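You operate a simulated robot arm through the tools that you are given. There is no shell and no other tool. Be economical: measure what you need, move in short steps, check, and stop when the job is done.

Carry out the task below with a simulated robot arm. There is one attempt and no reset: what you move stays moved.

JOB
Clear the pulled-out chair and wipe the dust off its seat.
Fine: the pouch and the lamp go on the table; use the dust pad and put it back on the table. Set down upright: what you pick out. What is to be rubbed or washed off counts as gone when no trace of it is left.
Where things are to end (x, y in the base frame): pouch within 60 mm of [970, -480]; wind-up lamp within 60 mm of [630, -470].

It is judged by the outcome, as a careful person would: the job done as asked, and still so three seconds after it is handed in. It fails if anything else is knocked over, pushed out of place, dropped, spilled or broken.

ROBOT AND FRAMES
A 6-joint arm with a two-finger parallel gripper on a trunk, on a base that drives. Base frame: it is fixed to the floor where the robot stands at the start and does not move with it; the origin is under the middle of the robot, x ahead of it, y to its left, z up. Units: mm, degrees, N and s.
With the tool pointing down near the work surface it reaches from about 100 to 580 mm from the robot's upright axis, wherever it stands. Its first joint turns from -115.0 to 115.0 degrees. Places, roughly: blue torch (5x5x14 cm) [-4100, 1000, 800]; chair [750, -1000, 500]; doorway end of the long table [900, -700, 700]; pouch [-3750, 1000, 750]; red torch (5x5x14 cm) [-4100, 1100, 800]; wind-up lamp (8x6x12 cm) [-4100, 600, 1300]. Payload 3.43 kg.
Tool frame: the origin (TCP) lies between the finger pads and is the grasp point; the fingertips stand 34 mm ahead of it; z points along the fingers, y is the line along which they close. Largest opening 128 mm; finger width 24, thickness 12; the body of the gripper, 48 by 130 mm, starts 96 mm behind the TCP.
Orientation is that of the tool frame in the base frame, as a unit quaternion [w, x, y, z]. With the fingers straight down and closing along the base's y, the tool's x points along the base's -x, its y along +y and its z along -z.

CONTROLS
- The arm moves only by the tool play_rows. Its argument "series" is one flat list of numbers, 7 for each row, row after row: the shift along the tool's x, y, z in mm, then the turn, a rotation vector about the tool's x, y, z in degrees, then the closure in counts, from 0 (fully open) to 255 (shut). In form: [dx, dy, dz, rx, ry, rz, claw, dx, dy, dz, rx, ry, rz, claw, ...]. A call has 1 to 12 rows; each row is the pose to reach, as a shift and turn from the pose commanded when the call began, along the tool's axes at that moment. Rows are played at 5 a second. More than 50 mm and 8.6 degrees between two rows, or a gripper value outside its range, and nothing of the call is played. A pose out of reach is approached as far as the arm can. The call stops where the force on the tool passes 50 N (or 10 N more than at its start, if that is more) or the arm is blocked; 0.2 s more then pass. The fingers move at their own pace (about 108 mm/s each) and stop on an object; they squeeze with about 26 N. The grip force told is the motor's: it shows also when the fingers shut on nothing. Time passes only in rows, and 0.2 s behind the last, so rows that repeat a pose let the fingers close. The reply holds the time, the measured pose of the TCP, the force on the tool along the base axes, the opening and the grip force, in the units named above and with some noise, with the torque about the TCP (base axes, N m) and any sound that the robot's microphone picked up.
- Cameras (640 x 400 px; columns grow to the right, rows downward): "scene" is now at [24.5, 112.1, 1228.9]; the picture's right is [-0.73, -0.68, 0.00], its down [-0.44, 0.47, -0.76] and it looks along [0.52, -0.56, -0.65] (base axes); focal length 214 px, centre (320, 200). "wrist" rides on the gripper at [76, -11, -160] in the tool frame; the picture's right is [0.15, 0.99, 0.00], its down [-0.88, 0.13, -0.46] and it looks along [-0.45, 0.07, 0.89] (tool axes); focal length 234 px, centre (320, 200). There is no depth. A picture from a camera that has moved, and an enlarged one, comes with that camera's place and axes in the base frame and with its lens. The place of the scene camera against the robot may be out by one fixed shift of up to 25 mm in any direction.
- grab_frame(camera): a new picture of that camera. The clock stands still meanwhile.
- move_column(by): slides the trunk up (or, below 0, down) by that many mm; the arm and the scene camera ride with it, the base frame stays. It gives what a move gives, with no picture.
- base_move(legs): drives the robot by 1 to 6 legs, each [ahead, turn to the left] in mm and degrees, along the robot's own axes; the way and the turn of a leg run together, so that a leg with both is an arc; at most 1500 mm and 180 degrees a leg. The arm and the cameras ride along, it lands a little off, and it stops where it bumps. It gives what a move gives.
- pan_tilt(pan, tilt): turns the head with the scene camera to pan (to the left, within 103 degrees either way) and tilt (down, from -29 to 69), counted from straight ahead of the robot. It gives what a move gives.
- close_up(camera, box): a new picture of the part [left, top, right, bottom] of that camera's present view, enlarged. The clock stands still meanwhile.
- close_job(): hands the job in; it is judged then, once.

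Go step by step. Nothing tells you exact positions but the pictures and the camera data: compare them with the known pose of the tool, close in by small moves and look again before you grip or let go. The budget is 120 turns and 78 pictures, counting those below and the enlarged ones. Unless the task says otherwise, let go and move clear before handing in, and close with one line.

The tools are called after ">>>" as name(argument=value, ...) on one line, values as JSON. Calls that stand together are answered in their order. play_rows: Moves the arm, as the interface text tells. Its arguments: {"type":"object","properties":{"series":{"type":"array"}},"required":["series"]} The other tools are called the same way: move_column (by) slides the trunk up or down; base_move (legs) drives the base; pan_tilt (pan, tilt) turns the head that bears the scene camera; grab_frame (camera) takes a picture; close_up (camera, box) takes an enlarged picture of a part of a camera's view; close_job () hands the job in.

At the start:

```text
time_s: 0.0
ee_pos: [492.6, -160.4, 996.0]
tool_rot: [0.0, 0.0, 1.0, 0.0]
force: [0.5, 0.1, 0.1]
wrist_torque: [-0.02, -0.01, 0.03]
gripper_width: 128.2
gripper_force: 0.0
trunk travel left (down, up): [-500.0, 290.0]
robot x, y, heading: [-0.8, -1.9, 0.1]
head pan, tilt: [-47.1, 40.3]
```

scene: 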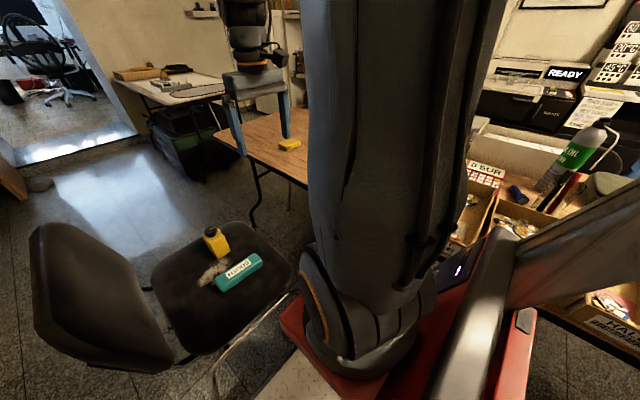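
wrist: 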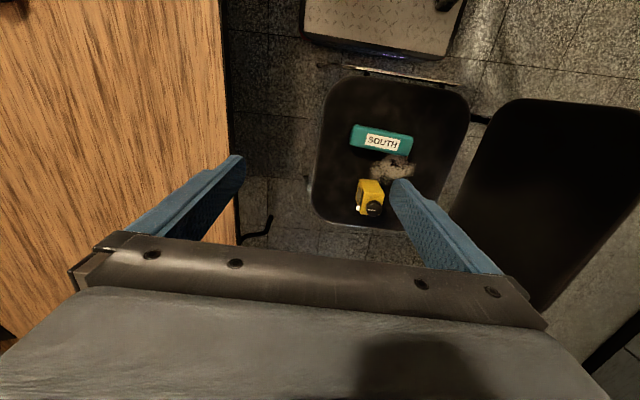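

The chair seat seems to be at about [560, 70], with a teal block, a yellow item and dust on it. A yellow pad lies on the table to the right. I'll enlarge these first.

>>> close_up(camera="wrist", box=[300, 60, 500, 240])

>>> close_up(camera="scene", box=[130, 200, 330, 350])

>>> close_up(camera="scene", box=[100, 20, 340, 200])

```text
2.22 times, centred on (400, 150) of wrist
camera zoom: at [418.3, -171.8, 1155.6], right [-0.15, 0.99, 0.0], down [0.88, 0.13, 0.46], along [0.45, 0.07, -0.89], focal length 520 px, centre (142, 311)
```

zoom: 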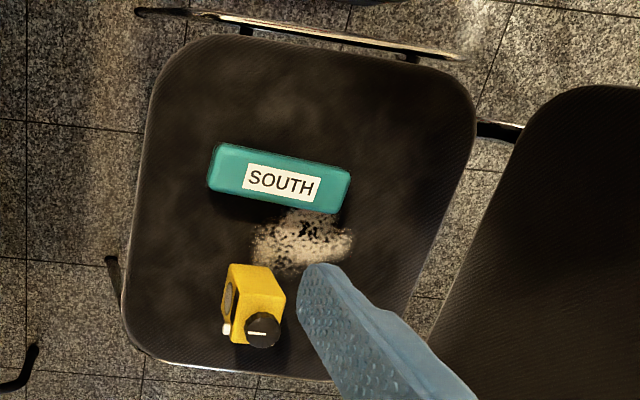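

```text
2.67 times, centred on (230, 275) of scene
camera zoom: at [24.5, 112.1, 1228.9], right [-0.73, -0.68, 0.0], down [-0.44, 0.47, -0.76], along [0.52, -0.56, -0.65], focal length 572 px, centre (560, 0)
```

zoom: 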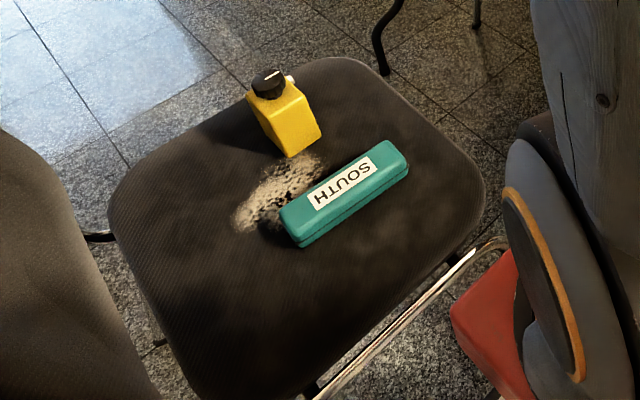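

```text
2.22 times, centred on (220, 110) of scene
camera zoom: at [24.5, 112.1, 1228.9], right [-0.73, -0.68, 0.0], down [-0.44, 0.47, -0.76], along [0.52, -0.56, -0.65], focal length 477 px, centre (542, 400)
```

zoom: 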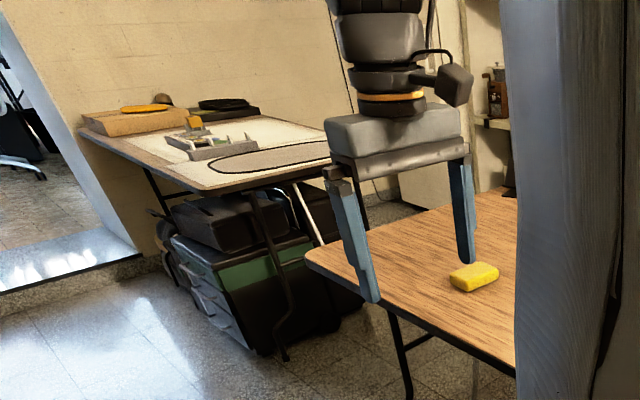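

The seat holds a teal case marked "SOUTH", a yellow item with a black knob, and a dust patch. The listed places don't match this, so I'll look around before choosing what to move.

>>> pan_tilt(pan=-90, tilt=30)

>>> grab_frame(camera="scene")

>>> pan_tilt(pan=-20, tilt=30)

>>> grab_frame(camera="scene")

>>> pan_tilt(pan=100, tilt=15)

>>> grab_frame(camera="scene")

```text
time_s: 1.1
ee_pos: [494.1, -160.4, 995.9]
tool_rot: [-0.001, -0.001, 1.0, 0.0]
force: [0.0, 1.0, -0.4]
wrist_torque: [0.02, -0.01, 0.01]
gripper_width: 127.9
gripper_force: 0.1
trunk travel left (down, up): [-500.0, 290.0]
robot x, y, heading: [3.9, -4.0, -0.1]
head pan, tilt: [-90.0, 30.0]
```

```text
72 pictures are left
camera scene: at [-33.2, 83.8, 1244.7], right [-1.0, 0.0, 0.0], down [0.0, 0.5, -0.87], along [0.0, -0.87, -0.5], focal length 214 px, centre (320, 200)
```

scene: 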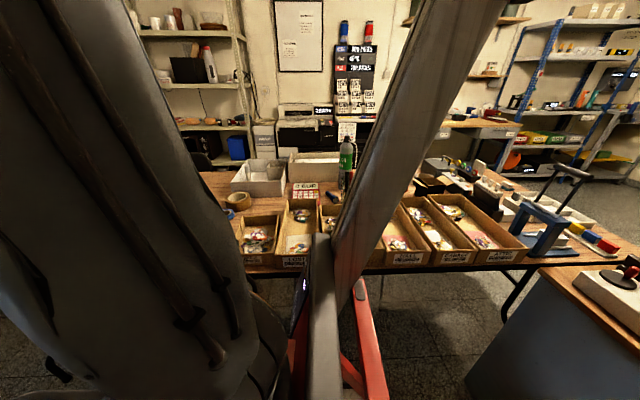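

```text
time_s: 2.5
ee_pos: [493.7, -160.8, 996.5]
tool_rot: [0.0, -0.001, 1.0, 0.0]
force: [0.2, -0.1, 0.9]
wrist_torque: [0.01, -0.02, 0.0]
gripper_width: 127.9
gripper_force: 0.1
trunk travel left (down, up): [-500.0, 290.0]
robot x, y, heading: [-2.5, -0.2, 0.4]
head pan, tilt: [-20.0, 30.0]
```

```text
71 pictures are left
camera scene: at [51.7, 143.3, 1244.7], right [-0.34, -0.94, 0.0], down [-0.47, 0.17, -0.87], along [0.81, -0.3, -0.5], focal length 214 px, centre (320, 200)
```

scene: 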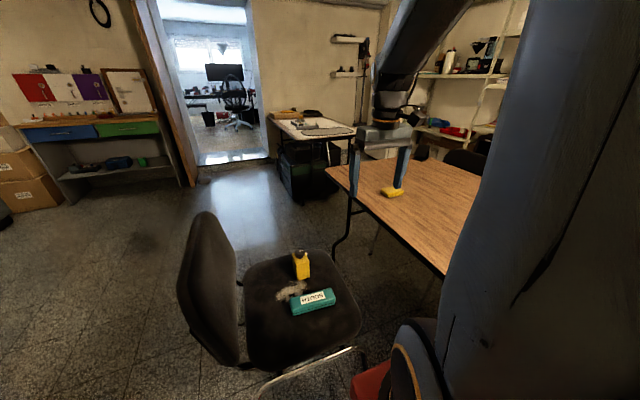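

```text
time_s: 4.5
ee_pos: [494.1, -160.7, 996.2]
tool_rot: [0.0, 0.0, 1.0, 0.0]
force: [-1.1, 0.4, 0.2]
wrist_torque: [-0.01, -0.03, -0.01]
gripper_width: 128.1
gripper_force: 0.1
trunk travel left (down, up): [-500.0, 290.0]
robot x, y, heading: [-2.3, 0.5, 0.0]
head pan, tilt: [100.0, 15.0]
```

```text
70 pictures are left
camera scene: at [-49.4, 266.3, 1268.9], right [0.98, 0.17, 0.0], down [0.04, -0.26, -0.97], along [-0.17, 0.95, -0.26], focal length 214 px, centre (320, 200)
```

scene: 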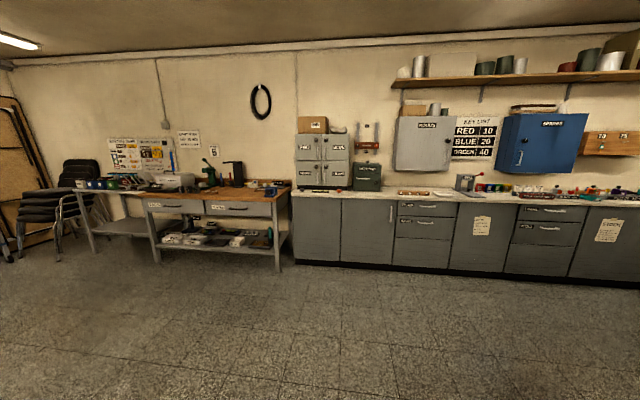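

The chair at about [560, 70] is the one pulled out from the table, and it holds the pouch and the lamp. The table's near edge is around y = -350 and runs past x = 1300. I'll need to drive around to the open floor beyond the chair, so I'll look at my own footprint and at the floor.

>>> pan_tilt(pan=20, tilt=60)

>>> grab_frame(camera="scene")

>>> pan_tilt(pan=100, tilt=65)

>>> grab_frame(camera="scene")

```text
time_s: 6.0
ee_pos: [493.3, -160.4, 995.3]
tool_rot: [0.0, 0.0, 1.0, 0.0]
force: [0.0, -0.7, 0.4]
wrist_torque: [-0.05, 0.02, 0.02]
gripper_width: 128.1
gripper_force: 0.1
trunk travel left (down, up): [-500.0, 290.0]
robot x, y, heading: [-0.2, -2.0, 0.3]
head pan, tilt: [20.0, 60.0]
```

```text
69 pictures are left
camera scene: at [29.4, 197.1, 1202.6], right [0.34, -0.94, 0.0], down [-0.81, -0.3, -0.5], along [0.47, 0.17, -0.87], focal length 214 px, centre (320, 200)
```

scene: 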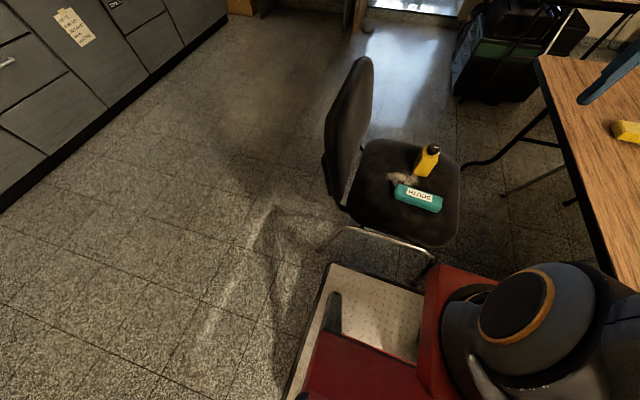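

```text
time_s: 7.6
ee_pos: [494.0, -161.2, 996.1]
tool_rot: [0.0, 0.0, 1.0, 0.0]
force: [-0.4, -0.9, -0.1]
wrist_torque: [0.0, -0.01, -0.03]
gripper_width: 127.8
gripper_force: 0.2
trunk travel left (down, up): [-500.0, 290.0]
robot x, y, heading: [3.6, 1.8, 0.1]
head pan, tilt: [100.0, 65.0]
```

```text
68 pictures are left
camera scene: at [-43.7, 234.1, 1197.0], right [0.98, 0.17, 0.0], down [0.16, -0.89, -0.42], along [-0.07, 0.42, -0.91], focal length 214 px, centre (320, 200)
```

scene: 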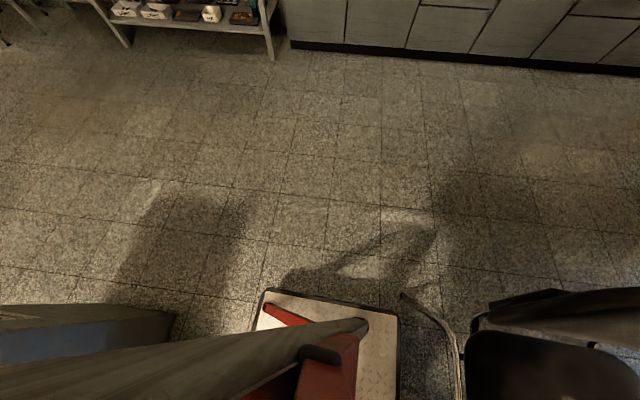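

My base is about ±280 by ±240 mm, and the floor on the left is free. I'll back off and drive around behind the chair to its far side.

>>> base_move(legs=[[-300, 0], [0, 70], [1020, 0], [0, -70], [1150, 0], [0, -90]])

>>> pan_tilt(pan=0, tilt=40)

>>> grab_frame(camera="scene")

```text
time_s: 29.8
ee_pos: [1036.3, 434.9, 995.9]
tool_rot: [0.0, 0.709, 0.705, 0.0]
force: [-0.9, 0.2, 0.5]
wrist_torque: [0.0, 0.04, -0.01]
gripper_width: 127.9
gripper_force: 0.0
trunk travel left (down, up): [-500.0, 290.0]
robot x, y, heading: [1199.8, 928.2, -90.4]
head pan, tilt: [100.0, 65.0]
```

```text
time_s: 31.5
ee_pos: [1036.8, 434.9, 995.9]
tool_rot: [0.0, 0.709, 0.706, 0.0]
force: [0.6, -0.7, 0.3]
wrist_torque: [-0.06, -0.03, -0.01]
gripper_width: 127.9
gripper_force: 0.0
trunk travel left (down, up): [-500.0, 290.0]
robot x, y, heading: [1201.1, 927.9, -90.4]
head pan, tilt: [0.0, 40.0]
```

```text
67 pictures are left
camera scene: at [1394.4, 854.8, 1229.3], right [-1.0, 0.0, 0.0], down [0.0, 0.64, -0.77], along [0.0, -0.77, -0.64], focal length 214 px, centre (320, 200)
```

scene: 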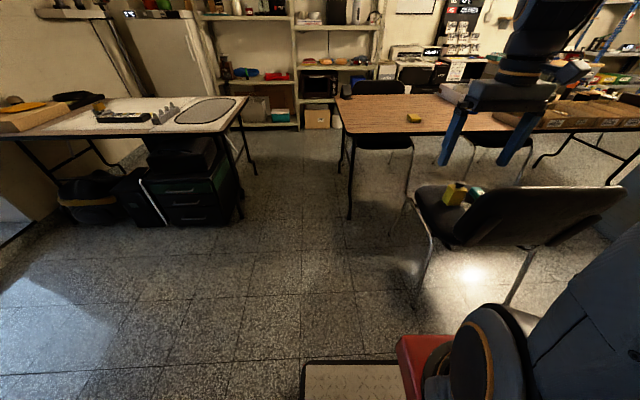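

The chair's feet span about x 303–831, y -262–277, and the table's near edge is at about y = -330. I'll drive alongside the chair to about (1110, 80), facing the table.

>>> base_move(legs=[[0, -5.6], [850, 0], [0, 6]])

>>> pan_tilt(pan=-10, tilt=62)

>>> grab_frame(camera="scene")

>>> grab_frame(camera="wrist")

```text
time_s: 34.3
ee_pos: [958.1, 153.9, 1000.4]
tool_rot: [0.002, 0.743, 0.669, -0.004]
force: [0.6, 0.8, 2.2]
wrist_torque: [-0.09, -0.01, -0.04]
gripper_width: 127.8
gripper_force: 0.2
trunk travel left (down, up): [-500.0, 290.0]
robot x, y, heading: [1170.1, 624.3, -95.7]
head pan, tilt: [0.0, 40.0]
stopped in leg 2: the robot was blocked; the commanded pose is now the measured one
```

```text
time_s: 35.2
ee_pos: [957.4, 153.9, 1000.0]
tool_rot: [0.001, 0.743, 0.67, -0.004]
force: [-0.1, -0.3, -0.2]
wrist_torque: [-0.01, 0.02, 0.01]
gripper_width: 127.9
gripper_force: 0.0
trunk travel left (down, up): [-500.0, 290.0]
robot x, y, heading: [1166.6, 620.6, -95.9]
head pan, tilt: [-10.0, 62.0]
```

```text
66 pictures are left
camera scene: at [1348.2, 555.8, 1200.4], right [-0.96, 0.27, 0.0], down [0.24, 0.85, -0.47], along [-0.13, -0.45, -0.88], focal length 214 px, centre (320, 200)
```

scene: 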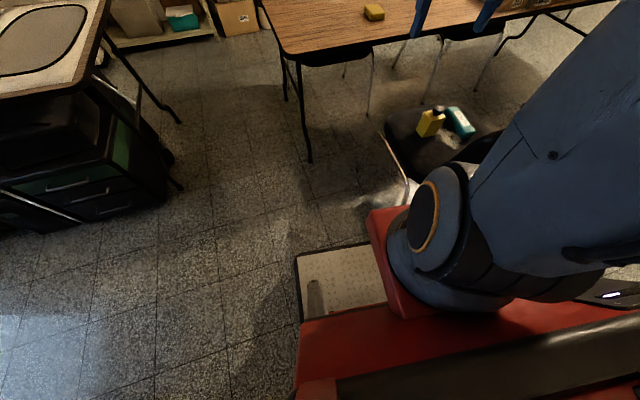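

```text
65 pictures are left
camera wrist: at [955.5, 231.4, 1158.1], right [1.0, 0.04, 0.0], down [0.04, -0.89, 0.46], along [0.02, -0.46, -0.89], focal length 234 px, centre (320, 200)
```

wrist: 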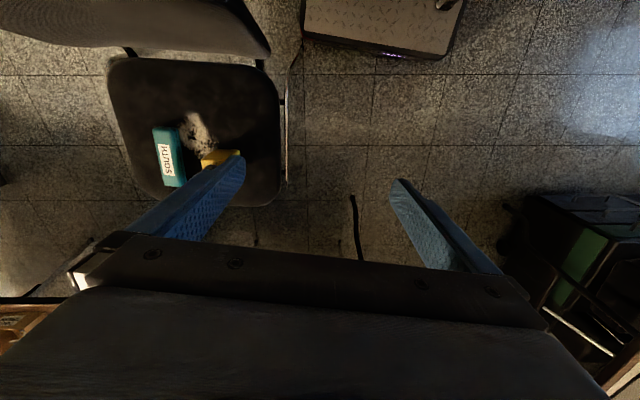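

The drive stopped early near the chair's rear leg. I'll look closely at the gap before moving on.

>>> close_up(camera="wrist", box=[220, 0, 380, 100])

>>> close_up(camera="wrist", box=[80, 40, 320, 220])

```text
4.00 times, centred on (300, 50) of wrist
camera zoom: at [955.5, 231.4, 1158.1], right [1.0, 0.04, 0.0], down [0.04, -0.89, 0.46], along [0.02, -0.46, -0.89], focal length 937 px, centre (400, 800)
```

zoom: 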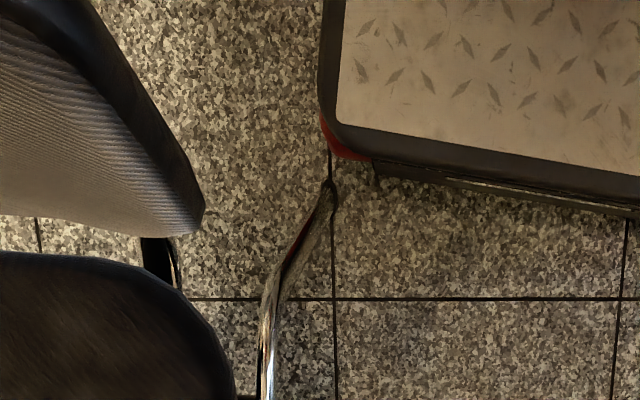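

```text
2.22 times, centred on (200, 130) of wrist
camera zoom: at [955.5, 231.4, 1158.1], right [1.0, 0.04, 0.0], down [0.04, -0.89, 0.46], along [0.02, -0.46, -0.89], focal length 520 px, centre (587, 356)
```

zoom: 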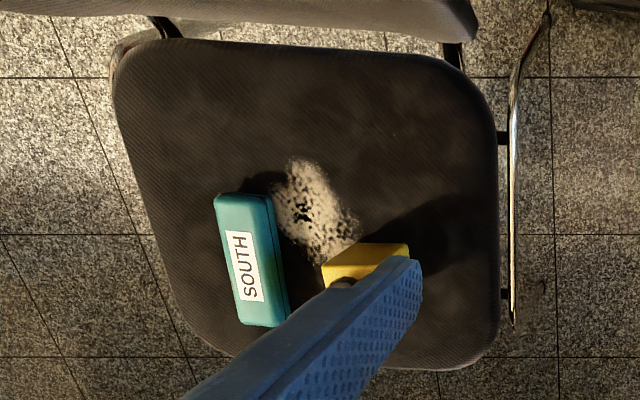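

The chair's rear foot splays out to about (877, 349), and my front corner just touched it. The chair looks unmoved. I'll back off, keep clear of it, and face it side-on from about (1310, 100).

>>> base_move(legs=[[-80, 0], [0, 18.4], [615, 0], [0, -102.4]])

>>> pan_tilt(pan=5, tilt=50)

>>> grab_frame(camera="scene")

>>> grab_frame(camera="wrist")

```text
time_s: 44.6
ee_pos: [817.5, 258.1, 998.5]
tool_rot: [0.0, 1.0, 0.01, -0.003]
force: [0.5, 0.6, 0.7]
wrist_torque: [-0.01, -0.01, 0.02]
gripper_width: 127.9
gripper_force: 0.0
trunk travel left (down, up): [-500.0, 290.0]
robot x, y, heading: [1309.0, 108.1, -178.6]
head pan, tilt: [-10.0, 62.0]
```

```text
time_s: 45.4
ee_pos: [817.4, 258.0, 999.0]
tool_rot: [-0.001, 1.0, 0.01, -0.003]
force: [0.9, 0.4, -0.5]
wrist_torque: [-0.01, -0.02, -0.01]
gripper_width: 127.8
gripper_force: 0.0
trunk travel left (down, up): [-500.0, 290.0]
robot x, y, heading: [1312.9, 108.0, -178.7]
head pan, tilt: [5.0, 50.0]
```

```text
62 pictures are left
camera scene: at [1271.7, -116.1, 1215.1], right [-0.11, 0.99, 0.0], down [0.76, 0.08, -0.64], along [-0.64, -0.07, -0.77], focal length 214 px, centre (320, 200)
```

scene: 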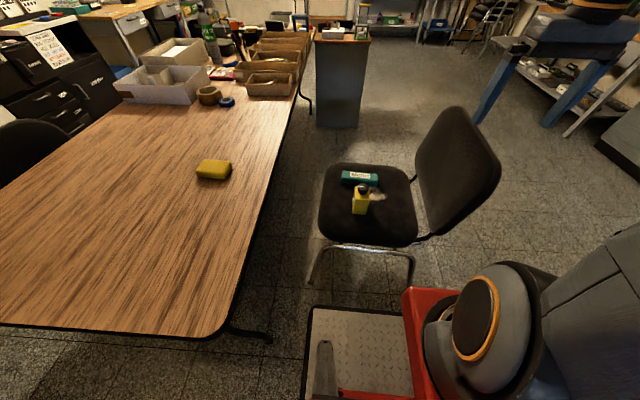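

```text
61 pictures are left
camera wrist: at [893.9, 270.6, 1158.1], right [0.17, -0.99, 0.0], down [-0.87, -0.15, 0.46], along [-0.45, -0.07, -0.89], focal length 234 px, centre (320, 200)
```

wrist: 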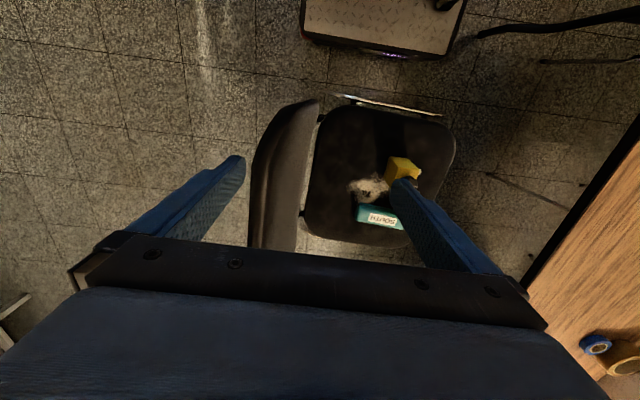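

I now have a clear view: chair feet at about (876, -205) and (850, 345), table leg at (1148, -379), and the pad on the table near (809, -500). I'll reposition to about (1188, -80), facing the chair with the table on my left.

>>> base_move(legs=[[0, -55], [-233, 0], [0, 53.7], [262, 0]])

>>> pan_tilt(pan=10, tilt=50)

>>> grab_frame(camera="scene")

```text
time_s: 51.9
ee_pos: [965.6, 106.5, 998.9]
tool_rot: [-0.001, 1.0, -0.027, -0.003]
force: [0.3, 1.4, 0.1]
wrist_torque: [0.0, -0.03, 0.01]
gripper_width: 128.1
gripper_force: 0.1
trunk travel left (down, up): [-500.0, 290.0]
robot x, y, heading: [1447.0, -79.1, 176.9]
head pan, tilt: [5.0, 50.0]
stopped in leg 3: the robot was blocked; the commanded pose is now the measured one
```

```text
time_s: 52.5
ee_pos: [965.9, 107.1, 999.7]
tool_rot: [-0.001, 1.0, -0.027, -0.004]
force: [-0.3, -0.8, 0.5]
wrist_torque: [0.03, -0.01, 0.01]
gripper_width: 128.0
gripper_force: 0.1
trunk travel left (down, up): [-500.0, 290.0]
robot x, y, heading: [1449.2, -77.5, 176.8]
head pan, tilt: [10.0, 50.0]
```

```text
60 pictures are left
camera scene: at [1393.5, -305.7, 1215.2], right [-0.12, 0.99, 0.0], down [0.76, 0.09, -0.64], along [-0.64, -0.08, -0.77], focal length 214 px, centre (320, 200)
```

scene: 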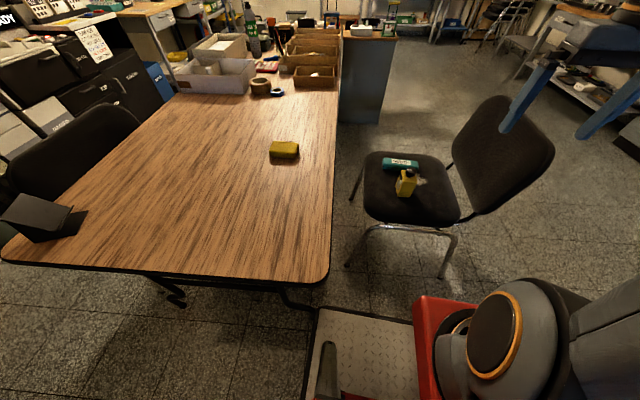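

My front-left corner stopped at the table's foot, near (1152, -312). I'll swing away from it and come in slightly further from the table, at about (1187, -23).

>>> base_move(legs=[[-15, 0], [0, -30], [118, 0], [0, 33], [175, 0]])

>>> pan_tilt(pan=20, tilt=55)

>>> grab_frame(camera="scene")

```text
time_s: 58.3
ee_pos: [695.8, 146.4, 999.4]
tool_rot: [-0.001, 1.0, -0.001, -0.003]
force: [-0.6, 0.0, -0.2]
wrist_torque: [-0.05, -0.03, -0.01]
gripper_width: 127.8
gripper_force: 0.1
trunk travel left (down, up): [-500.0, 290.0]
robot x, y, heading: [1183.1, -12.5, 180.0]
head pan, tilt: [10.0, 50.0]
```

```text
time_s: 59.0
ee_pos: [696.2, 146.1, 998.6]
tool_rot: [-0.001, 1.0, -0.002, -0.003]
force: [-0.3, -0.4, -0.5]
wrist_torque: [0.0, -0.03, 0.01]
gripper_width: 128.1
gripper_force: 0.1
trunk travel left (down, up): [-500.0, 290.0]
robot x, y, heading: [1183.4, -15.6, 180.0]
head pan, tilt: [20.0, 55.0]
```

```text
59 pictures are left
camera scene: at [1150.7, -255.9, 1208.7], right [-0.34, 0.94, 0.0], down [0.77, 0.28, -0.57], along [-0.54, -0.2, -0.82], focal length 214 px, centre (320, 200)
```

scene: 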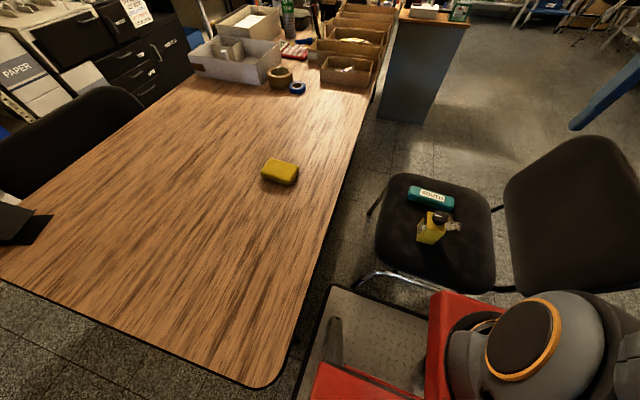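

I'm in position. I'll take a wrist view to locate the lamp and pouch.

>>> grab_frame(camera="wrist")

>>> close_up(camera="scene", box=[360, 160, 520, 300])

```text
58 pictures are left
camera wrist: at [772.6, 157.2, 1158.1], right [0.14, -0.99, 0.0], down [-0.88, -0.13, 0.46], along [-0.46, -0.06, -0.89], focal length 234 px, centre (320, 200)
```

wrist: 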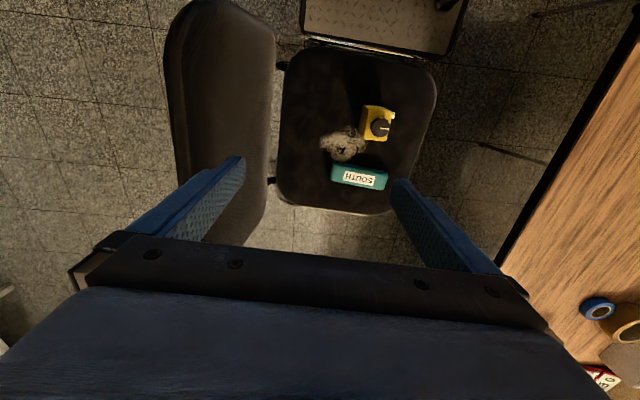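

```text
2.86 times, centred on (440, 230) of scene
camera zoom: at [1150.7, -255.9, 1208.7], right [-0.34, 0.94, 0.0], down [0.77, 0.28, -0.57], along [-0.54, -0.2, -0.82], focal length 613 px, centre (-23, 114)
```

zoom: 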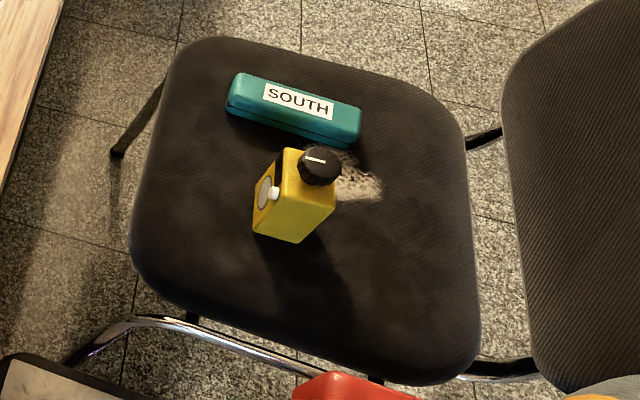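

I triangulated the pouch label at (536, 15, 541), the lamp knob at (695, 15, 616), the dust at (614, 75) and the seat top at about 497. Next I'll check the lamp's orientation.

>>> close_up(camera="wrist", box=[300, 80, 440, 220])

```text
2.86 times, centred on (370, 150) of wrist
camera zoom: at [772.6, 157.2, 1158.1], right [0.14, -0.99, 0.0], down [-0.88, -0.13, 0.46], along [-0.46, -0.06, -0.89], focal length 669 px, centre (177, 343)
```

zoom: 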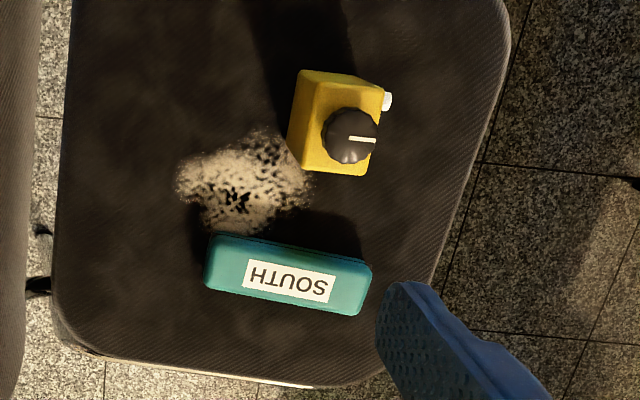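

The lamp body is centred at about (694, 14), roughly 70 × 55 mm and aligned with the axes. I'll bring the hand over it, tilted 25° outward for later reach, and then lower the trunk.

>>> play_rows(series=[0, 44, 0, 0, -8.3, 0, 0, 0, 88, 0, 0, -16.6, 0, 0, 0, 132, 0, 0, -25, 0, 0, 0, 132, 0, 0, -25, 0, 0])

>>> move_column(by=-280)

>>> grab_frame(camera="wrist")

```text
time_s: 60.0
ee_pos: [695.7, 13.7, 997.3]
tool_rot: [-0.001, 0.975, -0.001, -0.22]
force: [0.7, -0.2, -0.1]
wrist_torque: [-0.02, 0.02, -0.02]
gripper_width: 127.9
gripper_force: 0.1
trunk travel left (down, up): [-500.0, 290.0]
robot x, y, heading: [1183.8, -15.1, 180.1]
head pan, tilt: [20.0, 55.0]
```

```text
time_s: 62.8
ee_pos: [627.8, 14.4, 718.6]
tool_rot: [-0.001, 0.976, -0.001, -0.217]
force: [0.0, -0.3, -0.2]
wrist_torque: [0.0, -0.03, -0.01]
gripper_width: 127.9
gripper_force: 0.1
trunk travel left (down, up): [-220.0, 570.0]
robot x, y, heading: [1186.2, -16.8, 179.9]
head pan, tilt: [20.0, 55.0]
```

```text
55 pictures are left
camera wrist: at [764.4, 25.4, 830.3], right [0.13, -0.99, -0.06], down [-0.6, -0.13, 0.79], along [-0.79, -0.06, -0.61], focal length 234 px, centre (320, 200)
```

wrist: 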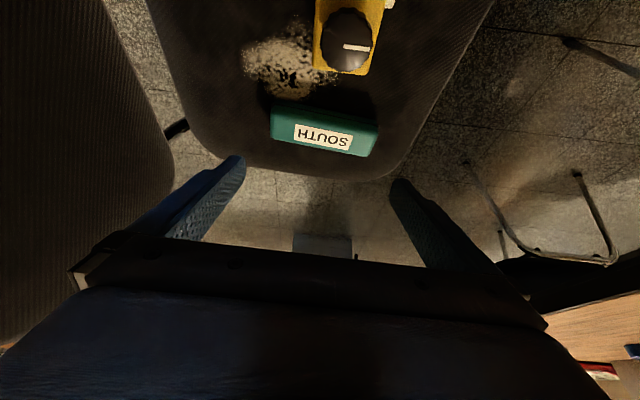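

The trunk move also shifted the tool outward to x = 628. The knob still reads (697, 10), so my estimate holds. I'll move back to the approach line above the lamp.

>>> play_rows(series=[42, 0, -18, 0, 0, 0, 0, 84, 0, -36, 0, 0, 0, 0, 125, 0, -53, 0, 0, 0, 0, 125, 0, -10, 0, 0, 0, 0, 125, 0, 30, 0, 0, 0, 0, 125, 0, 30, 0, 0, 0, 0])

>>> grab_frame(camera="wrist")

>>> pan_tilt(pan=-15, tilt=45)

>>> grab_frame(camera="scene")

```text
time_s: 64.2
ee_pos: [661.6, 26.4, 659.2]
tool_rot: [0.0, 0.976, -0.001, -0.218]
force: [0.5, 0.2, 0.3]
wrist_torque: [0.05, 0.0, 0.03]
gripper_width: 128.1
gripper_force: 0.0
out of reach, approached as far as the arm can: row 1, 2, 3, 4, 5, 6
trunk travel left (down, up): [-220.0, 570.0]
robot x, y, heading: [1182.7, -16.5, 179.9]
head pan, tilt: [20.0, 55.0]
```

```text
54 pictures are left
camera wrist: at [799.1, 37.2, 770.6], right [0.13, -0.99, -0.06], down [-0.6, -0.13, 0.79], along [-0.79, -0.06, -0.61], focal length 234 px, centre (320, 200)
```

wrist: 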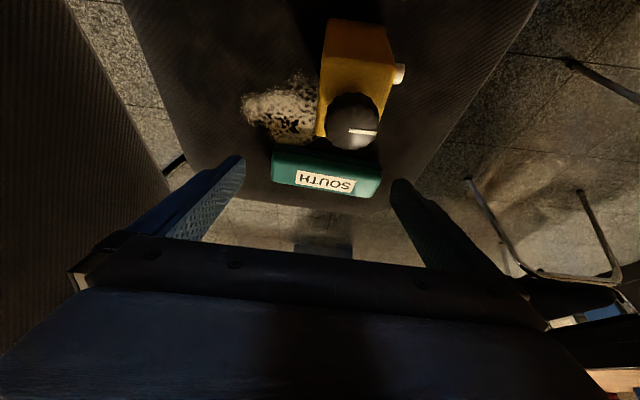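

```text
time_s: 65.2
ee_pos: [661.5, 26.1, 658.6]
tool_rot: [-0.002, 0.976, -0.001, -0.217]
force: [-0.8, 0.5, -0.7]
wrist_torque: [0.02, -0.02, 0.01]
gripper_width: 128.0
gripper_force: 0.0
trunk travel left (down, up): [-220.0, 570.0]
robot x, y, heading: [1189.4, -11.8, 179.9]
head pan, tilt: [-15.0, 45.0]
```

```text
53 pictures are left
camera scene: at [1062.1, -210.2, 942.1], right [0.26, 0.97, 0.0], down [0.68, -0.18, -0.71], along [-0.68, 0.18, -0.71], focal length 214 px, centre (320, 200)
```

scene: 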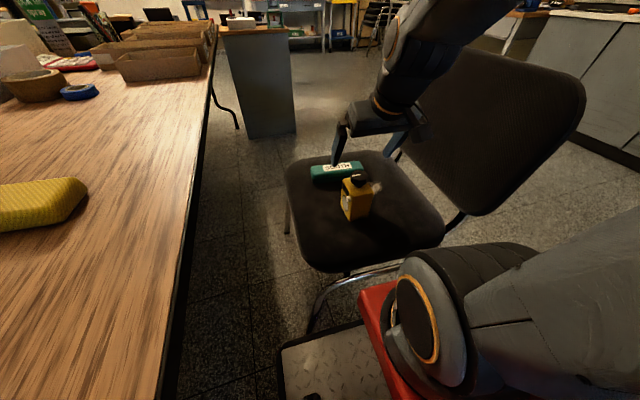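

The pull-back wasn't reachable with this tilt, and the trunk seems to slide forward as it lowers. I'll test by reducing the tilt in place.

>>> play_rows(series=[0, 0, 0, 0, 8, 0, 0, 0, 0, 0, 0, 16, 0, 0, 0, 0, 0, 0, 24, 0, 0, 0, 0, 0, 0, 24, 0, 0])

```text
time_s: 66.2
ee_pos: [660.8, 28.5, 657.1]
tool_rot: [-0.001, 1.0, -0.001, -0.01]
force: [0.4, 0.5, -0.6]
wrist_torque: [0.01, 0.02, 0.0]
gripper_width: 128.0
gripper_force: 0.0
trunk travel left (down, up): [-220.0, 570.0]
robot x, y, heading: [1186.1, -15.9, 179.9]
head pan, tilt: [-15.0, 45.0]
```

The tool is vertical again at (661, 28, 657). I'll shift over to the lamp at this height.

>>> play_rows(series=[17, 7, -3, 0, 0, 0, 0, 33, 14, -3, 0, 0, 0, 0, 33, 14, -3, 0, 0, 0, 0])

>>> grab_frame(camera="wrist")

```text
time_s: 67.0
ee_pos: [694.0, 14.4, 659.8]
tool_rot: [-0.001, 1.0, -0.002, -0.011]
force: [-0.2, 0.2, -0.5]
wrist_torque: [-0.01, 0.0, -0.04]
gripper_width: 127.9
gripper_force: 0.0
trunk travel left (down, up): [-220.0, 570.0]
robot x, y, heading: [1182.4, -18.3, 179.7]
head pan, tilt: [-15.0, 45.0]
```

```text
52 pictures are left
camera wrist: at [774.6, 25.6, 817.8], right [0.14, -0.99, 0.0], down [-0.87, -0.13, 0.47], along [-0.47, -0.06, -0.88], focal length 234 px, centre (320, 200)
```

wrist: 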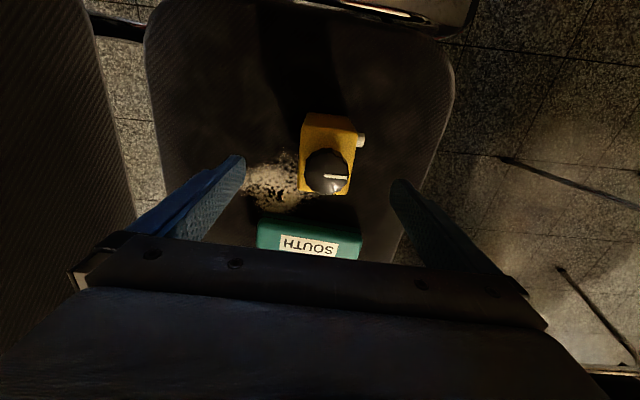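

The tool is over the lamp, which sits between the fingers. I'll lower and grip it.

>>> play_rows(series=[0, 2, 45, 0, 0, 0, 0, 0, 2, 90, 0, 0, 0, 0, 0, 2, 98, 0, 0, 0, 0, 0, 2, 98, 0, 0, 0, 255, 0, 2, 98, 0, 0, 0, 255, 0, 2, 98, 0, 0, 0, 255])

>>> close_up(camera="scene", box=[260, 100, 480, 280])

```text
time_s: 68.4
ee_pos: [691.9, 13.1, 562.0]
tool_rot: [-0.001, 1.0, -0.001, -0.01]
force: [-1.0, -0.7, -0.2]
wrist_torque: [-0.01, 0.06, -0.01]
gripper_width: 57.9
gripper_force: 25.6
trunk travel left (down, up): [-220.0, 570.0]
robot x, y, heading: [1185.1, -16.8, 179.5]
head pan, tilt: [-15.0, 45.0]
```

```text
2.22 times, centred on (370, 190) of scene
camera zoom: at [1062.1, -210.1, 942.1], right [0.26, 0.97, 0.0], down [0.68, -0.18, -0.71], along [-0.68, 0.18, -0.71], focal length 477 px, centre (209, 222)
```

zoom: 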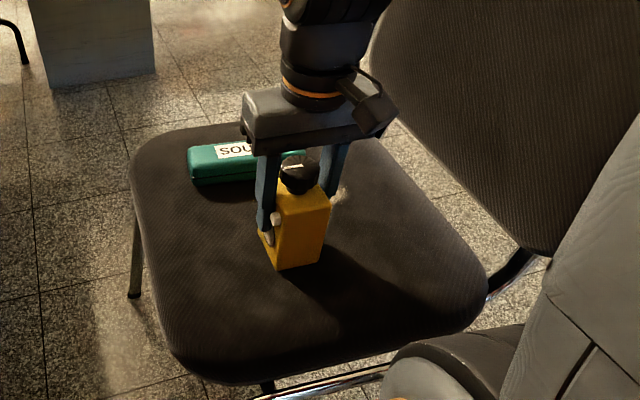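

The lamp is held at 58 mm width. I'll lift it with the arm, keeping the trunk low because that puts the arm further forward.

>>> play_rows(series=[0, 0, -30, 0, 0, 0, 255, 0, 0, -80, 0, 0, 0, 255, 0, 0, -130, 0, 0, 0, 255, 0, 0, -180, 0, 0, 0, 255, 0, 0, -230, 0, 0, 0, 255, 0, 0, -280, 0, 0, 0, 255, 0, 0, -320, 0, 0, 0, 255])

```text
time_s: 70.0
ee_pos: [692.5, 11.5, 880.9]
tool_rot: [-0.001, 1.0, -0.001, -0.009]
force: [0.0, 0.8, 0.1]
wrist_torque: [0.01, 0.01, -0.02]
gripper_width: 0.0
gripper_force: 26.4
out of reach, approached as far as the arm can: row 6, 7
trunk travel left (down, up): [-220.0, 570.0]
robot x, y, heading: [1182.7, -13.1, 179.6]
head pan, tilt: [-15.0, 45.0]
```

The gripper has closed on nothing, so the lamp slipped out. I'll look where it is.

>>> grab_frame(camera="scene")

>>> grab_frame(camera="wrist")

```text
50 pictures are left
camera scene: at [1062.1, -210.1, 942.1], right [0.26, 0.97, 0.0], down [0.68, -0.18, -0.71], along [-0.68, 0.18, -0.71], focal length 214 px, centre (320, 200)
```

scene: 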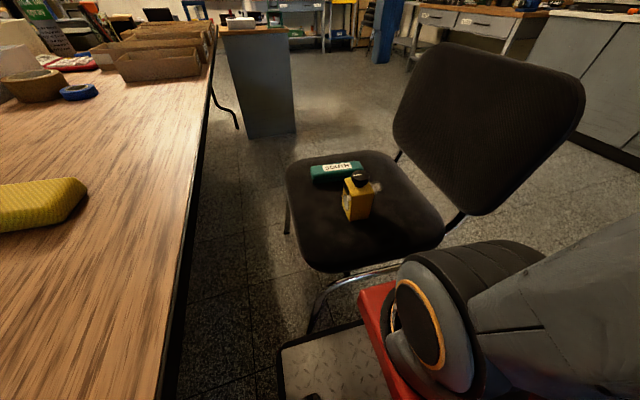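

```text
49 pictures are left
camera wrist: at [772.0, 22.9, 1039.9], right [0.14, -0.99, 0.0], down [-0.87, -0.13, 0.47], along [-0.47, -0.06, -0.88], focal length 234 px, centre (320, 200)
```

wrist: 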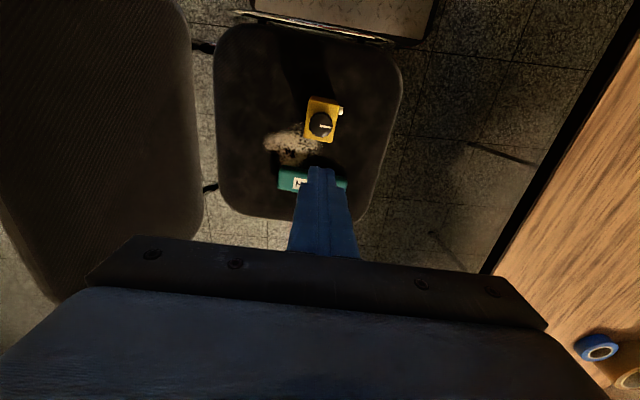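

The lamp is still standing on the seat. I'll look at its shape to choose a better grip.

>>> close_up(camera="scene", box=[320, 155, 400, 235])

>>> close_up(camera="wrist", box=[280, 80, 370, 160])

```text
5.00 times, centred on (360, 195) of scene
camera zoom: at [1062.1, -210.1, 942.1], right [0.26, 0.97, 0.0], down [0.68, -0.18, -0.71], along [-0.68, 0.18, -0.71], focal length 1072 px, centre (120, 225)
```

zoom: 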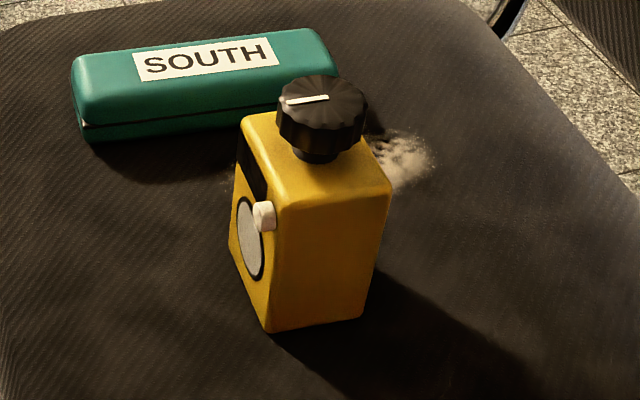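

```text
5.00 times, centred on (325, 120) of wrist
camera zoom: at [772.0, 22.9, 1039.9], right [0.14, -0.99, 0.0], down [-0.87, -0.13, 0.47], along [-0.47, -0.06, -0.88], focal length 1171 px, centre (295, 600)
```

zoom: 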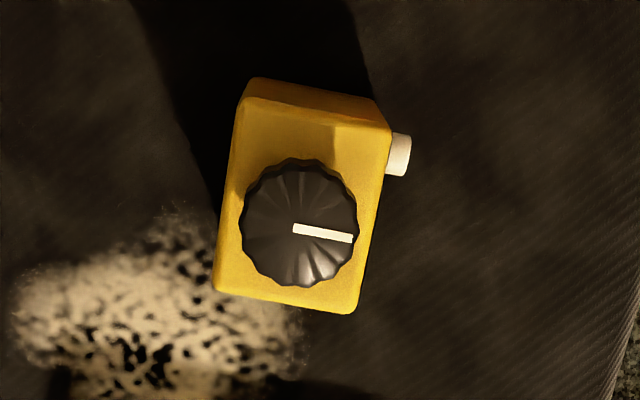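

The lamp's faces are straight, so the lift may simply have been too fast. I'll go back, grip a little lower and lift gently while watching the width.

>>> play_rows(series=[0, 0, 40, 0, 0, 0, 0, 0, 0, 85, 0, 0, 0, 0, 0, 0, 130, 0, 0, 0, 0, 0, 0, 175, 0, 0, 0, 0, 0, 0, 220, 0, 0, 0, 0, 0, 0, 265, 0, 0, 0, 0, 0, 0, 305, 0, 0, 0, 0, 0, 0, 330, 0, 0, 0, 0, 0, 0, 330, 0, 0, 0, 255, 0, 0, 330, 0, 0, 0, 255, 0, 0, 330, 0, 0, 0, 255, 0, 0, 327, 0, 0, 0, 255])

>>> play_rows(series=[0, 0, -3, 0, 0, 0, 255, 0, 0, -6, 0, 0, 0, 255, 0, 0, -9, 0, 0, 0, 255])

>>> close_up(camera="scene", box=[300, 100, 440, 240])

```text
time_s: 72.6
ee_pos: [686.2, 13.4, 555.0]
tool_rot: [-0.001, 1.0, -0.001, -0.011]
force: [0.1, 0.7, -1.1]
wrist_torque: [-0.02, 0.03, -0.02]
gripper_width: 57.4
gripper_force: 26.1
trunk travel left (down, up): [-220.0, 570.0]
robot x, y, heading: [1184.7, -15.6, 179.8]
head pan, tilt: [-15.0, 45.0]
```

```text
time_s: 73.4
ee_pos: [686.5, 12.8, 562.9]
tool_rot: [-0.001, 1.0, -0.002, -0.01]
force: [-0.1, 0.4, -1.4]
wrist_torque: [-0.02, 0.01, -0.03]
gripper_width: 57.8
gripper_force: 25.7
trunk travel left (down, up): [-220.0, 570.0]
robot x, y, heading: [1183.4, -15.5, 179.8]
head pan, tilt: [-15.0, 45.0]
```

```text
2.86 times, centred on (370, 170) of scene
camera zoom: at [1062.1, -210.1, 942.1], right [0.26, 0.97, 0.0], down [0.68, -0.18, -0.71], along [-0.68, 0.18, -0.71], focal length 613 px, centre (177, 286)
```

zoom: 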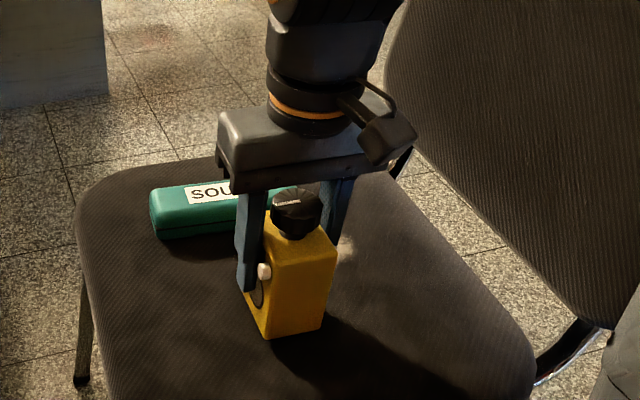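

It seems to be holding, with a small weight on the tool. I'll keep lifting slowly.

>>> play_rows(series=[0, 0, -5, 0, 0, 0, 255, 0, 0, -10, 0, 0, 0, 255, 0, 0, -16, 0, 0, 0, 255, 0, 0, -22, 0, 0, 0, 255, 0, 0, -28, 0, 0, 0, 255, 0, 0, -34, 0, 0, 0, 255, 0, 0, -40, 0, 0, 0, 255])

>>> close_up(camera="scene", box=[300, 100, 440, 240])

```text
time_s: 75.0
ee_pos: [686.5, 12.8, 604.2]
tool_rot: [-0.001, 1.0, -0.001, -0.011]
force: [-0.3, 0.1, -0.7]
wrist_torque: [0.01, -0.03, -0.01]
gripper_width: 57.8
gripper_force: 26.0
trunk travel left (down, up): [-220.0, 570.0]
robot x, y, heading: [1189.7, -13.6, 179.6]
head pan, tilt: [-15.0, 45.0]
```

```text
2.86 times, centred on (370, 170) of scene
camera zoom: at [1062.1, -210.1, 942.1], right [0.26, 0.97, 0.0], down [0.68, -0.18, -0.71], along [-0.68, 0.18, -0.71], focal length 613 px, centre (177, 286)
```

zoom: 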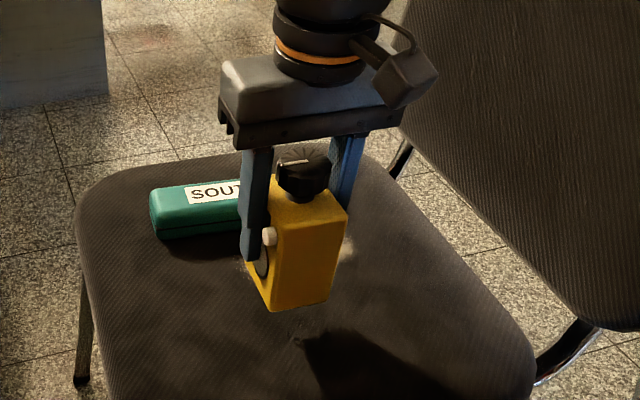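

The lamp is up and held. I'll raise it gently to z ≈ 835.

>>> play_rows(series=[0, 0, -12, 0, 0, 0, 255, 0, 0, -32, 0, 0, 0, 255, 0, 0, -54, 0, 0, 0, 255, 0, 0, -76, 0, 0, 0, 255, 0, 0, -98, 0, 0, 0, 255, 0, 0, -120, 0, 0, 0, 255, 0, 0, -142, 0, 0, 0, 255, 0, 0, -164, 0, 0, 0, 255, 0, 0, -186, 0, 0, 0, 255, 0, 0, -206, 0, 0, 0, 255, 0, 0, -222, 0, 0, 0, 255, 0, 0, -231, 0, 0, 0, 255])

```text
time_s: 77.6
ee_pos: [691.4, 13.0, 835.4]
tool_rot: [-0.001, 1.0, -0.001, -0.011]
force: [0.5, 0.0, -0.5]
wrist_torque: [0.0, 0.0, 0.0]
gripper_width: 57.7
gripper_force: 25.2
trunk travel left (down, up): [-220.0, 570.0]
robot x, y, heading: [1188.0, -16.9, 179.8]
head pan, tilt: [-15.0, 45.0]
```

It's still held. I'll carry it gently across towards the table.

>>> play_rows(series=[-1, 10, 0, 0, 0, 0, 255, -3, 30, 0, 0, 0, 0, 255, -5, 54, 0, 0, 0, 0, 255, -7, 78, 0, 0, 0, 0, 255, -10, 102, 0, 0, 0, 0, 255, -12, 126, 0, 0, 0, 0, 255, -15, 150, 0, 0, 0, 0, 255, -18, 174, 0, 0, 0, 0, 255, -20, 198, 0, 0, 0, 0, 255, -22, 220, 0, 0, 0, 0, 255, -24, 236, 0, 0, 0, 0, 255])

>>> play_rows(series=[0, 10, 0, 0, 0, -4, 255, -2, 30, 0, 0, 0, -8, 255, -4, 54, 0, 0, 0, -12, 255, -6, 78, 0, 0, 0, -16, 255, -8, 102, 0, 0, 0, -20, 255, -10, 126, 0, 0, 0, -24, 255, -12, 150, 0, 0, 0, -28, 255, -14, 174, 0, 0, 0, -32, 255, -16, 198, 0, 0, 0, -36, 255, -18, 215, 0, 0, 0, -39, 255, -20, 226, 0, 0, 0, -42, 255])

```text
time_s: 80.0
ee_pos: [666.7, -221.9, 833.4]
tool_rot: [-0.001, 1.0, -0.001, -0.01]
force: [0.0, 0.7, -1.6]
wrist_torque: [-0.03, 0.02, -0.02]
gripper_width: 57.7
gripper_force: 26.0
trunk travel left (down, up): [-220.0, 570.0]
robot x, y, heading: [1185.9, -16.2, 179.8]
head pan, tilt: [-15.0, 45.0]
```

```text
time_s: 82.4
ee_pos: [646.1, -448.3, 834.9]
tool_rot: [-0.005, 0.934, 0.357, -0.01]
force: [0.6, 0.7, -1.3]
wrist_torque: [-0.03, 0.01, 0.05]
gripper_width: 57.6
gripper_force: 25.9
trunk travel left (down, up): [-220.0, 570.0]
robot x, y, heading: [1184.7, -17.1, 180.2]
head pan, tilt: [-15.0, 45.0]
```

The tool reached (646, -448), within 27 mm of the lamp's target. I'll check the view before lowering.

>>> pan_tilt(pan=25, tilt=25)

>>> grab_frame(camera="scene")

>>> grab_frame(camera="wrist")

```text
time_s: 83.5
ee_pos: [648.0, -448.2, 834.3]
tool_rot: [-0.006, 0.934, 0.357, -0.009]
force: [-0.4, 1.0, -1.1]
wrist_torque: [0.03, 0.0, 0.04]
gripper_width: 57.6
gripper_force: 25.8
trunk travel left (down, up): [-220.0, 570.0]
robot x, y, heading: [1187.3, -14.5, 179.9]
head pan, tilt: [25.0, 25.0]
```

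```text
44 pictures are left
camera scene: at [1057.0, -270.1, 972.6], right [-0.42, 0.91, 0.0], down [0.38, 0.18, -0.91], along [-0.82, -0.38, -0.42], focal length 214 px, centre (320, 200)
```

scene: 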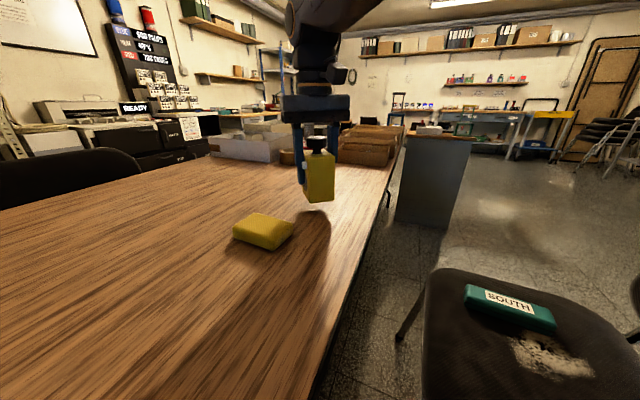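

```text
43 pictures are left
camera wrist: at [700.1, -389.7, 993.5], right [0.77, -0.64, -0.02], down [-0.56, -0.69, 0.47], along [-0.31, -0.35, -0.88], focal length 234 px, centre (320, 200)
```

wrist: 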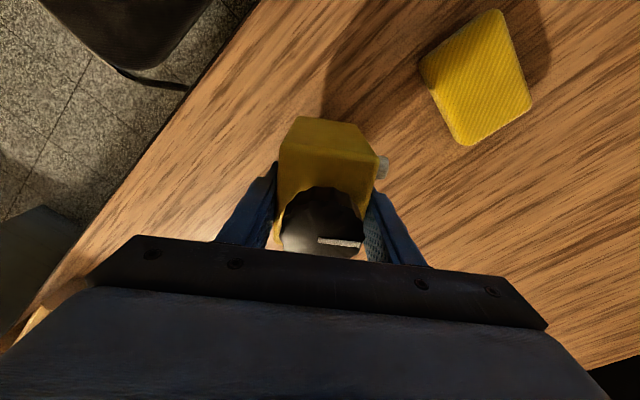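

The view is clear and the lamp hangs over bare table. I'll lower in small steps and watch the force.

>>> play_rows(series=[0, 0, 8, 0, 0, 0, 255, 0, 0, 16, 0, 0, 0, 255, 0, 0, 22, 0, 0, 0, 255, 0, 0, 26, 0, 0, 0, 255])

>>> close_up(camera="scene", box=[260, 120, 380, 240])

```text
time_s: 84.5
ee_pos: [646.7, -449.2, 808.1]
tool_rot: [-0.004, 0.934, 0.357, -0.009]
force: [0.7, 0.5, -1.6]
wrist_torque: [-0.01, 0.05, -0.04]
gripper_width: 57.5
gripper_force: 25.7
trunk travel left (down, up): [-220.0, 570.0]
robot x, y, heading: [1185.3, -16.3, 179.8]
head pan, tilt: [25.0, 25.0]
```

```text
3.33 times, centred on (320, 180) of scene
camera zoom: at [1057.0, -270.2, 972.6], right [-0.42, 0.91, 0.0], down [0.38, 0.18, -0.91], along [-0.82, -0.38, -0.42], focal length 715 px, centre (320, 267)
```

zoom: 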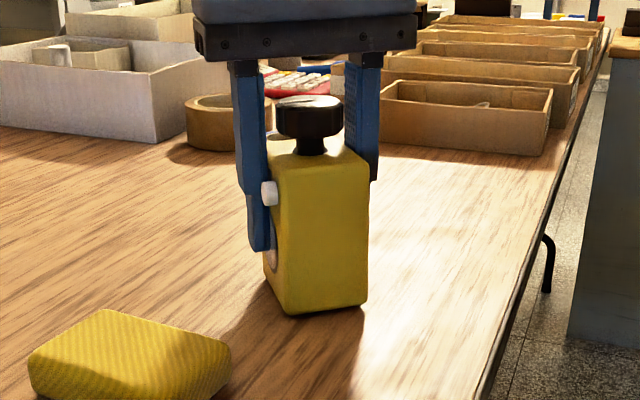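

The lamp's base is very close to the tabletop. I'll take a few fine steps down to contact.

>>> play_rows(series=[0, 0, 2, 0, 0, 0, 255, 0, 0, 4, 0, 0, 0, 255])

>>> play_rows(series=[0, 0, 2, 0, 0, 0, 255, 0, 0, 3, 0, 0, 0, 255])

>>> play_rows(series=[0, 0, 2, 0, 0, 0, 255, 0, 0, 3, 0, 0, 0, 255])

```text
time_s: 85.1
ee_pos: [645.6, -450.5, 805.9]
tool_rot: [-0.004, 0.934, 0.358, -0.011]
force: [0.2, 1.1, 13.2]
wrist_torque: [-0.57, -0.02, 0.04]
gripper_width: 57.9
gripper_force: 26.1
trunk travel left (down, up): [-220.0, 570.0]
robot x, y, heading: [1186.0, -14.0, 179.7]
head pan, tilt: [25.0, 25.0]
```

```text
time_s: 85.7
ee_pos: [646.3, -449.1, 801.6]
tool_rot: [-0.004, 0.934, 0.357, -0.011]
force: [-0.6, 0.4, 22.1]
wrist_torque: [-0.47, -0.35, 0.05]
gripper_width: 57.8
gripper_force: 25.9
trunk travel left (down, up): [-220.0, 570.0]
robot x, y, heading: [1188.3, -14.3, 179.7]
head pan, tilt: [25.0, 25.0]
```

```text
time_s: 86.3
ee_pos: [646.4, -449.0, 798.6]
tool_rot: [-0.005, 0.935, 0.356, -0.01]
force: [-1.1, 0.1, 21.8]
wrist_torque: [-0.49, -0.4, -0.02]
gripper_width: 57.8
gripper_force: 26.2
trunk travel left (down, up): [-220.0, 570.0]
robot x, y, heading: [1183.4, -20.6, 179.9]
head pan, tilt: [25.0, 25.0]
```

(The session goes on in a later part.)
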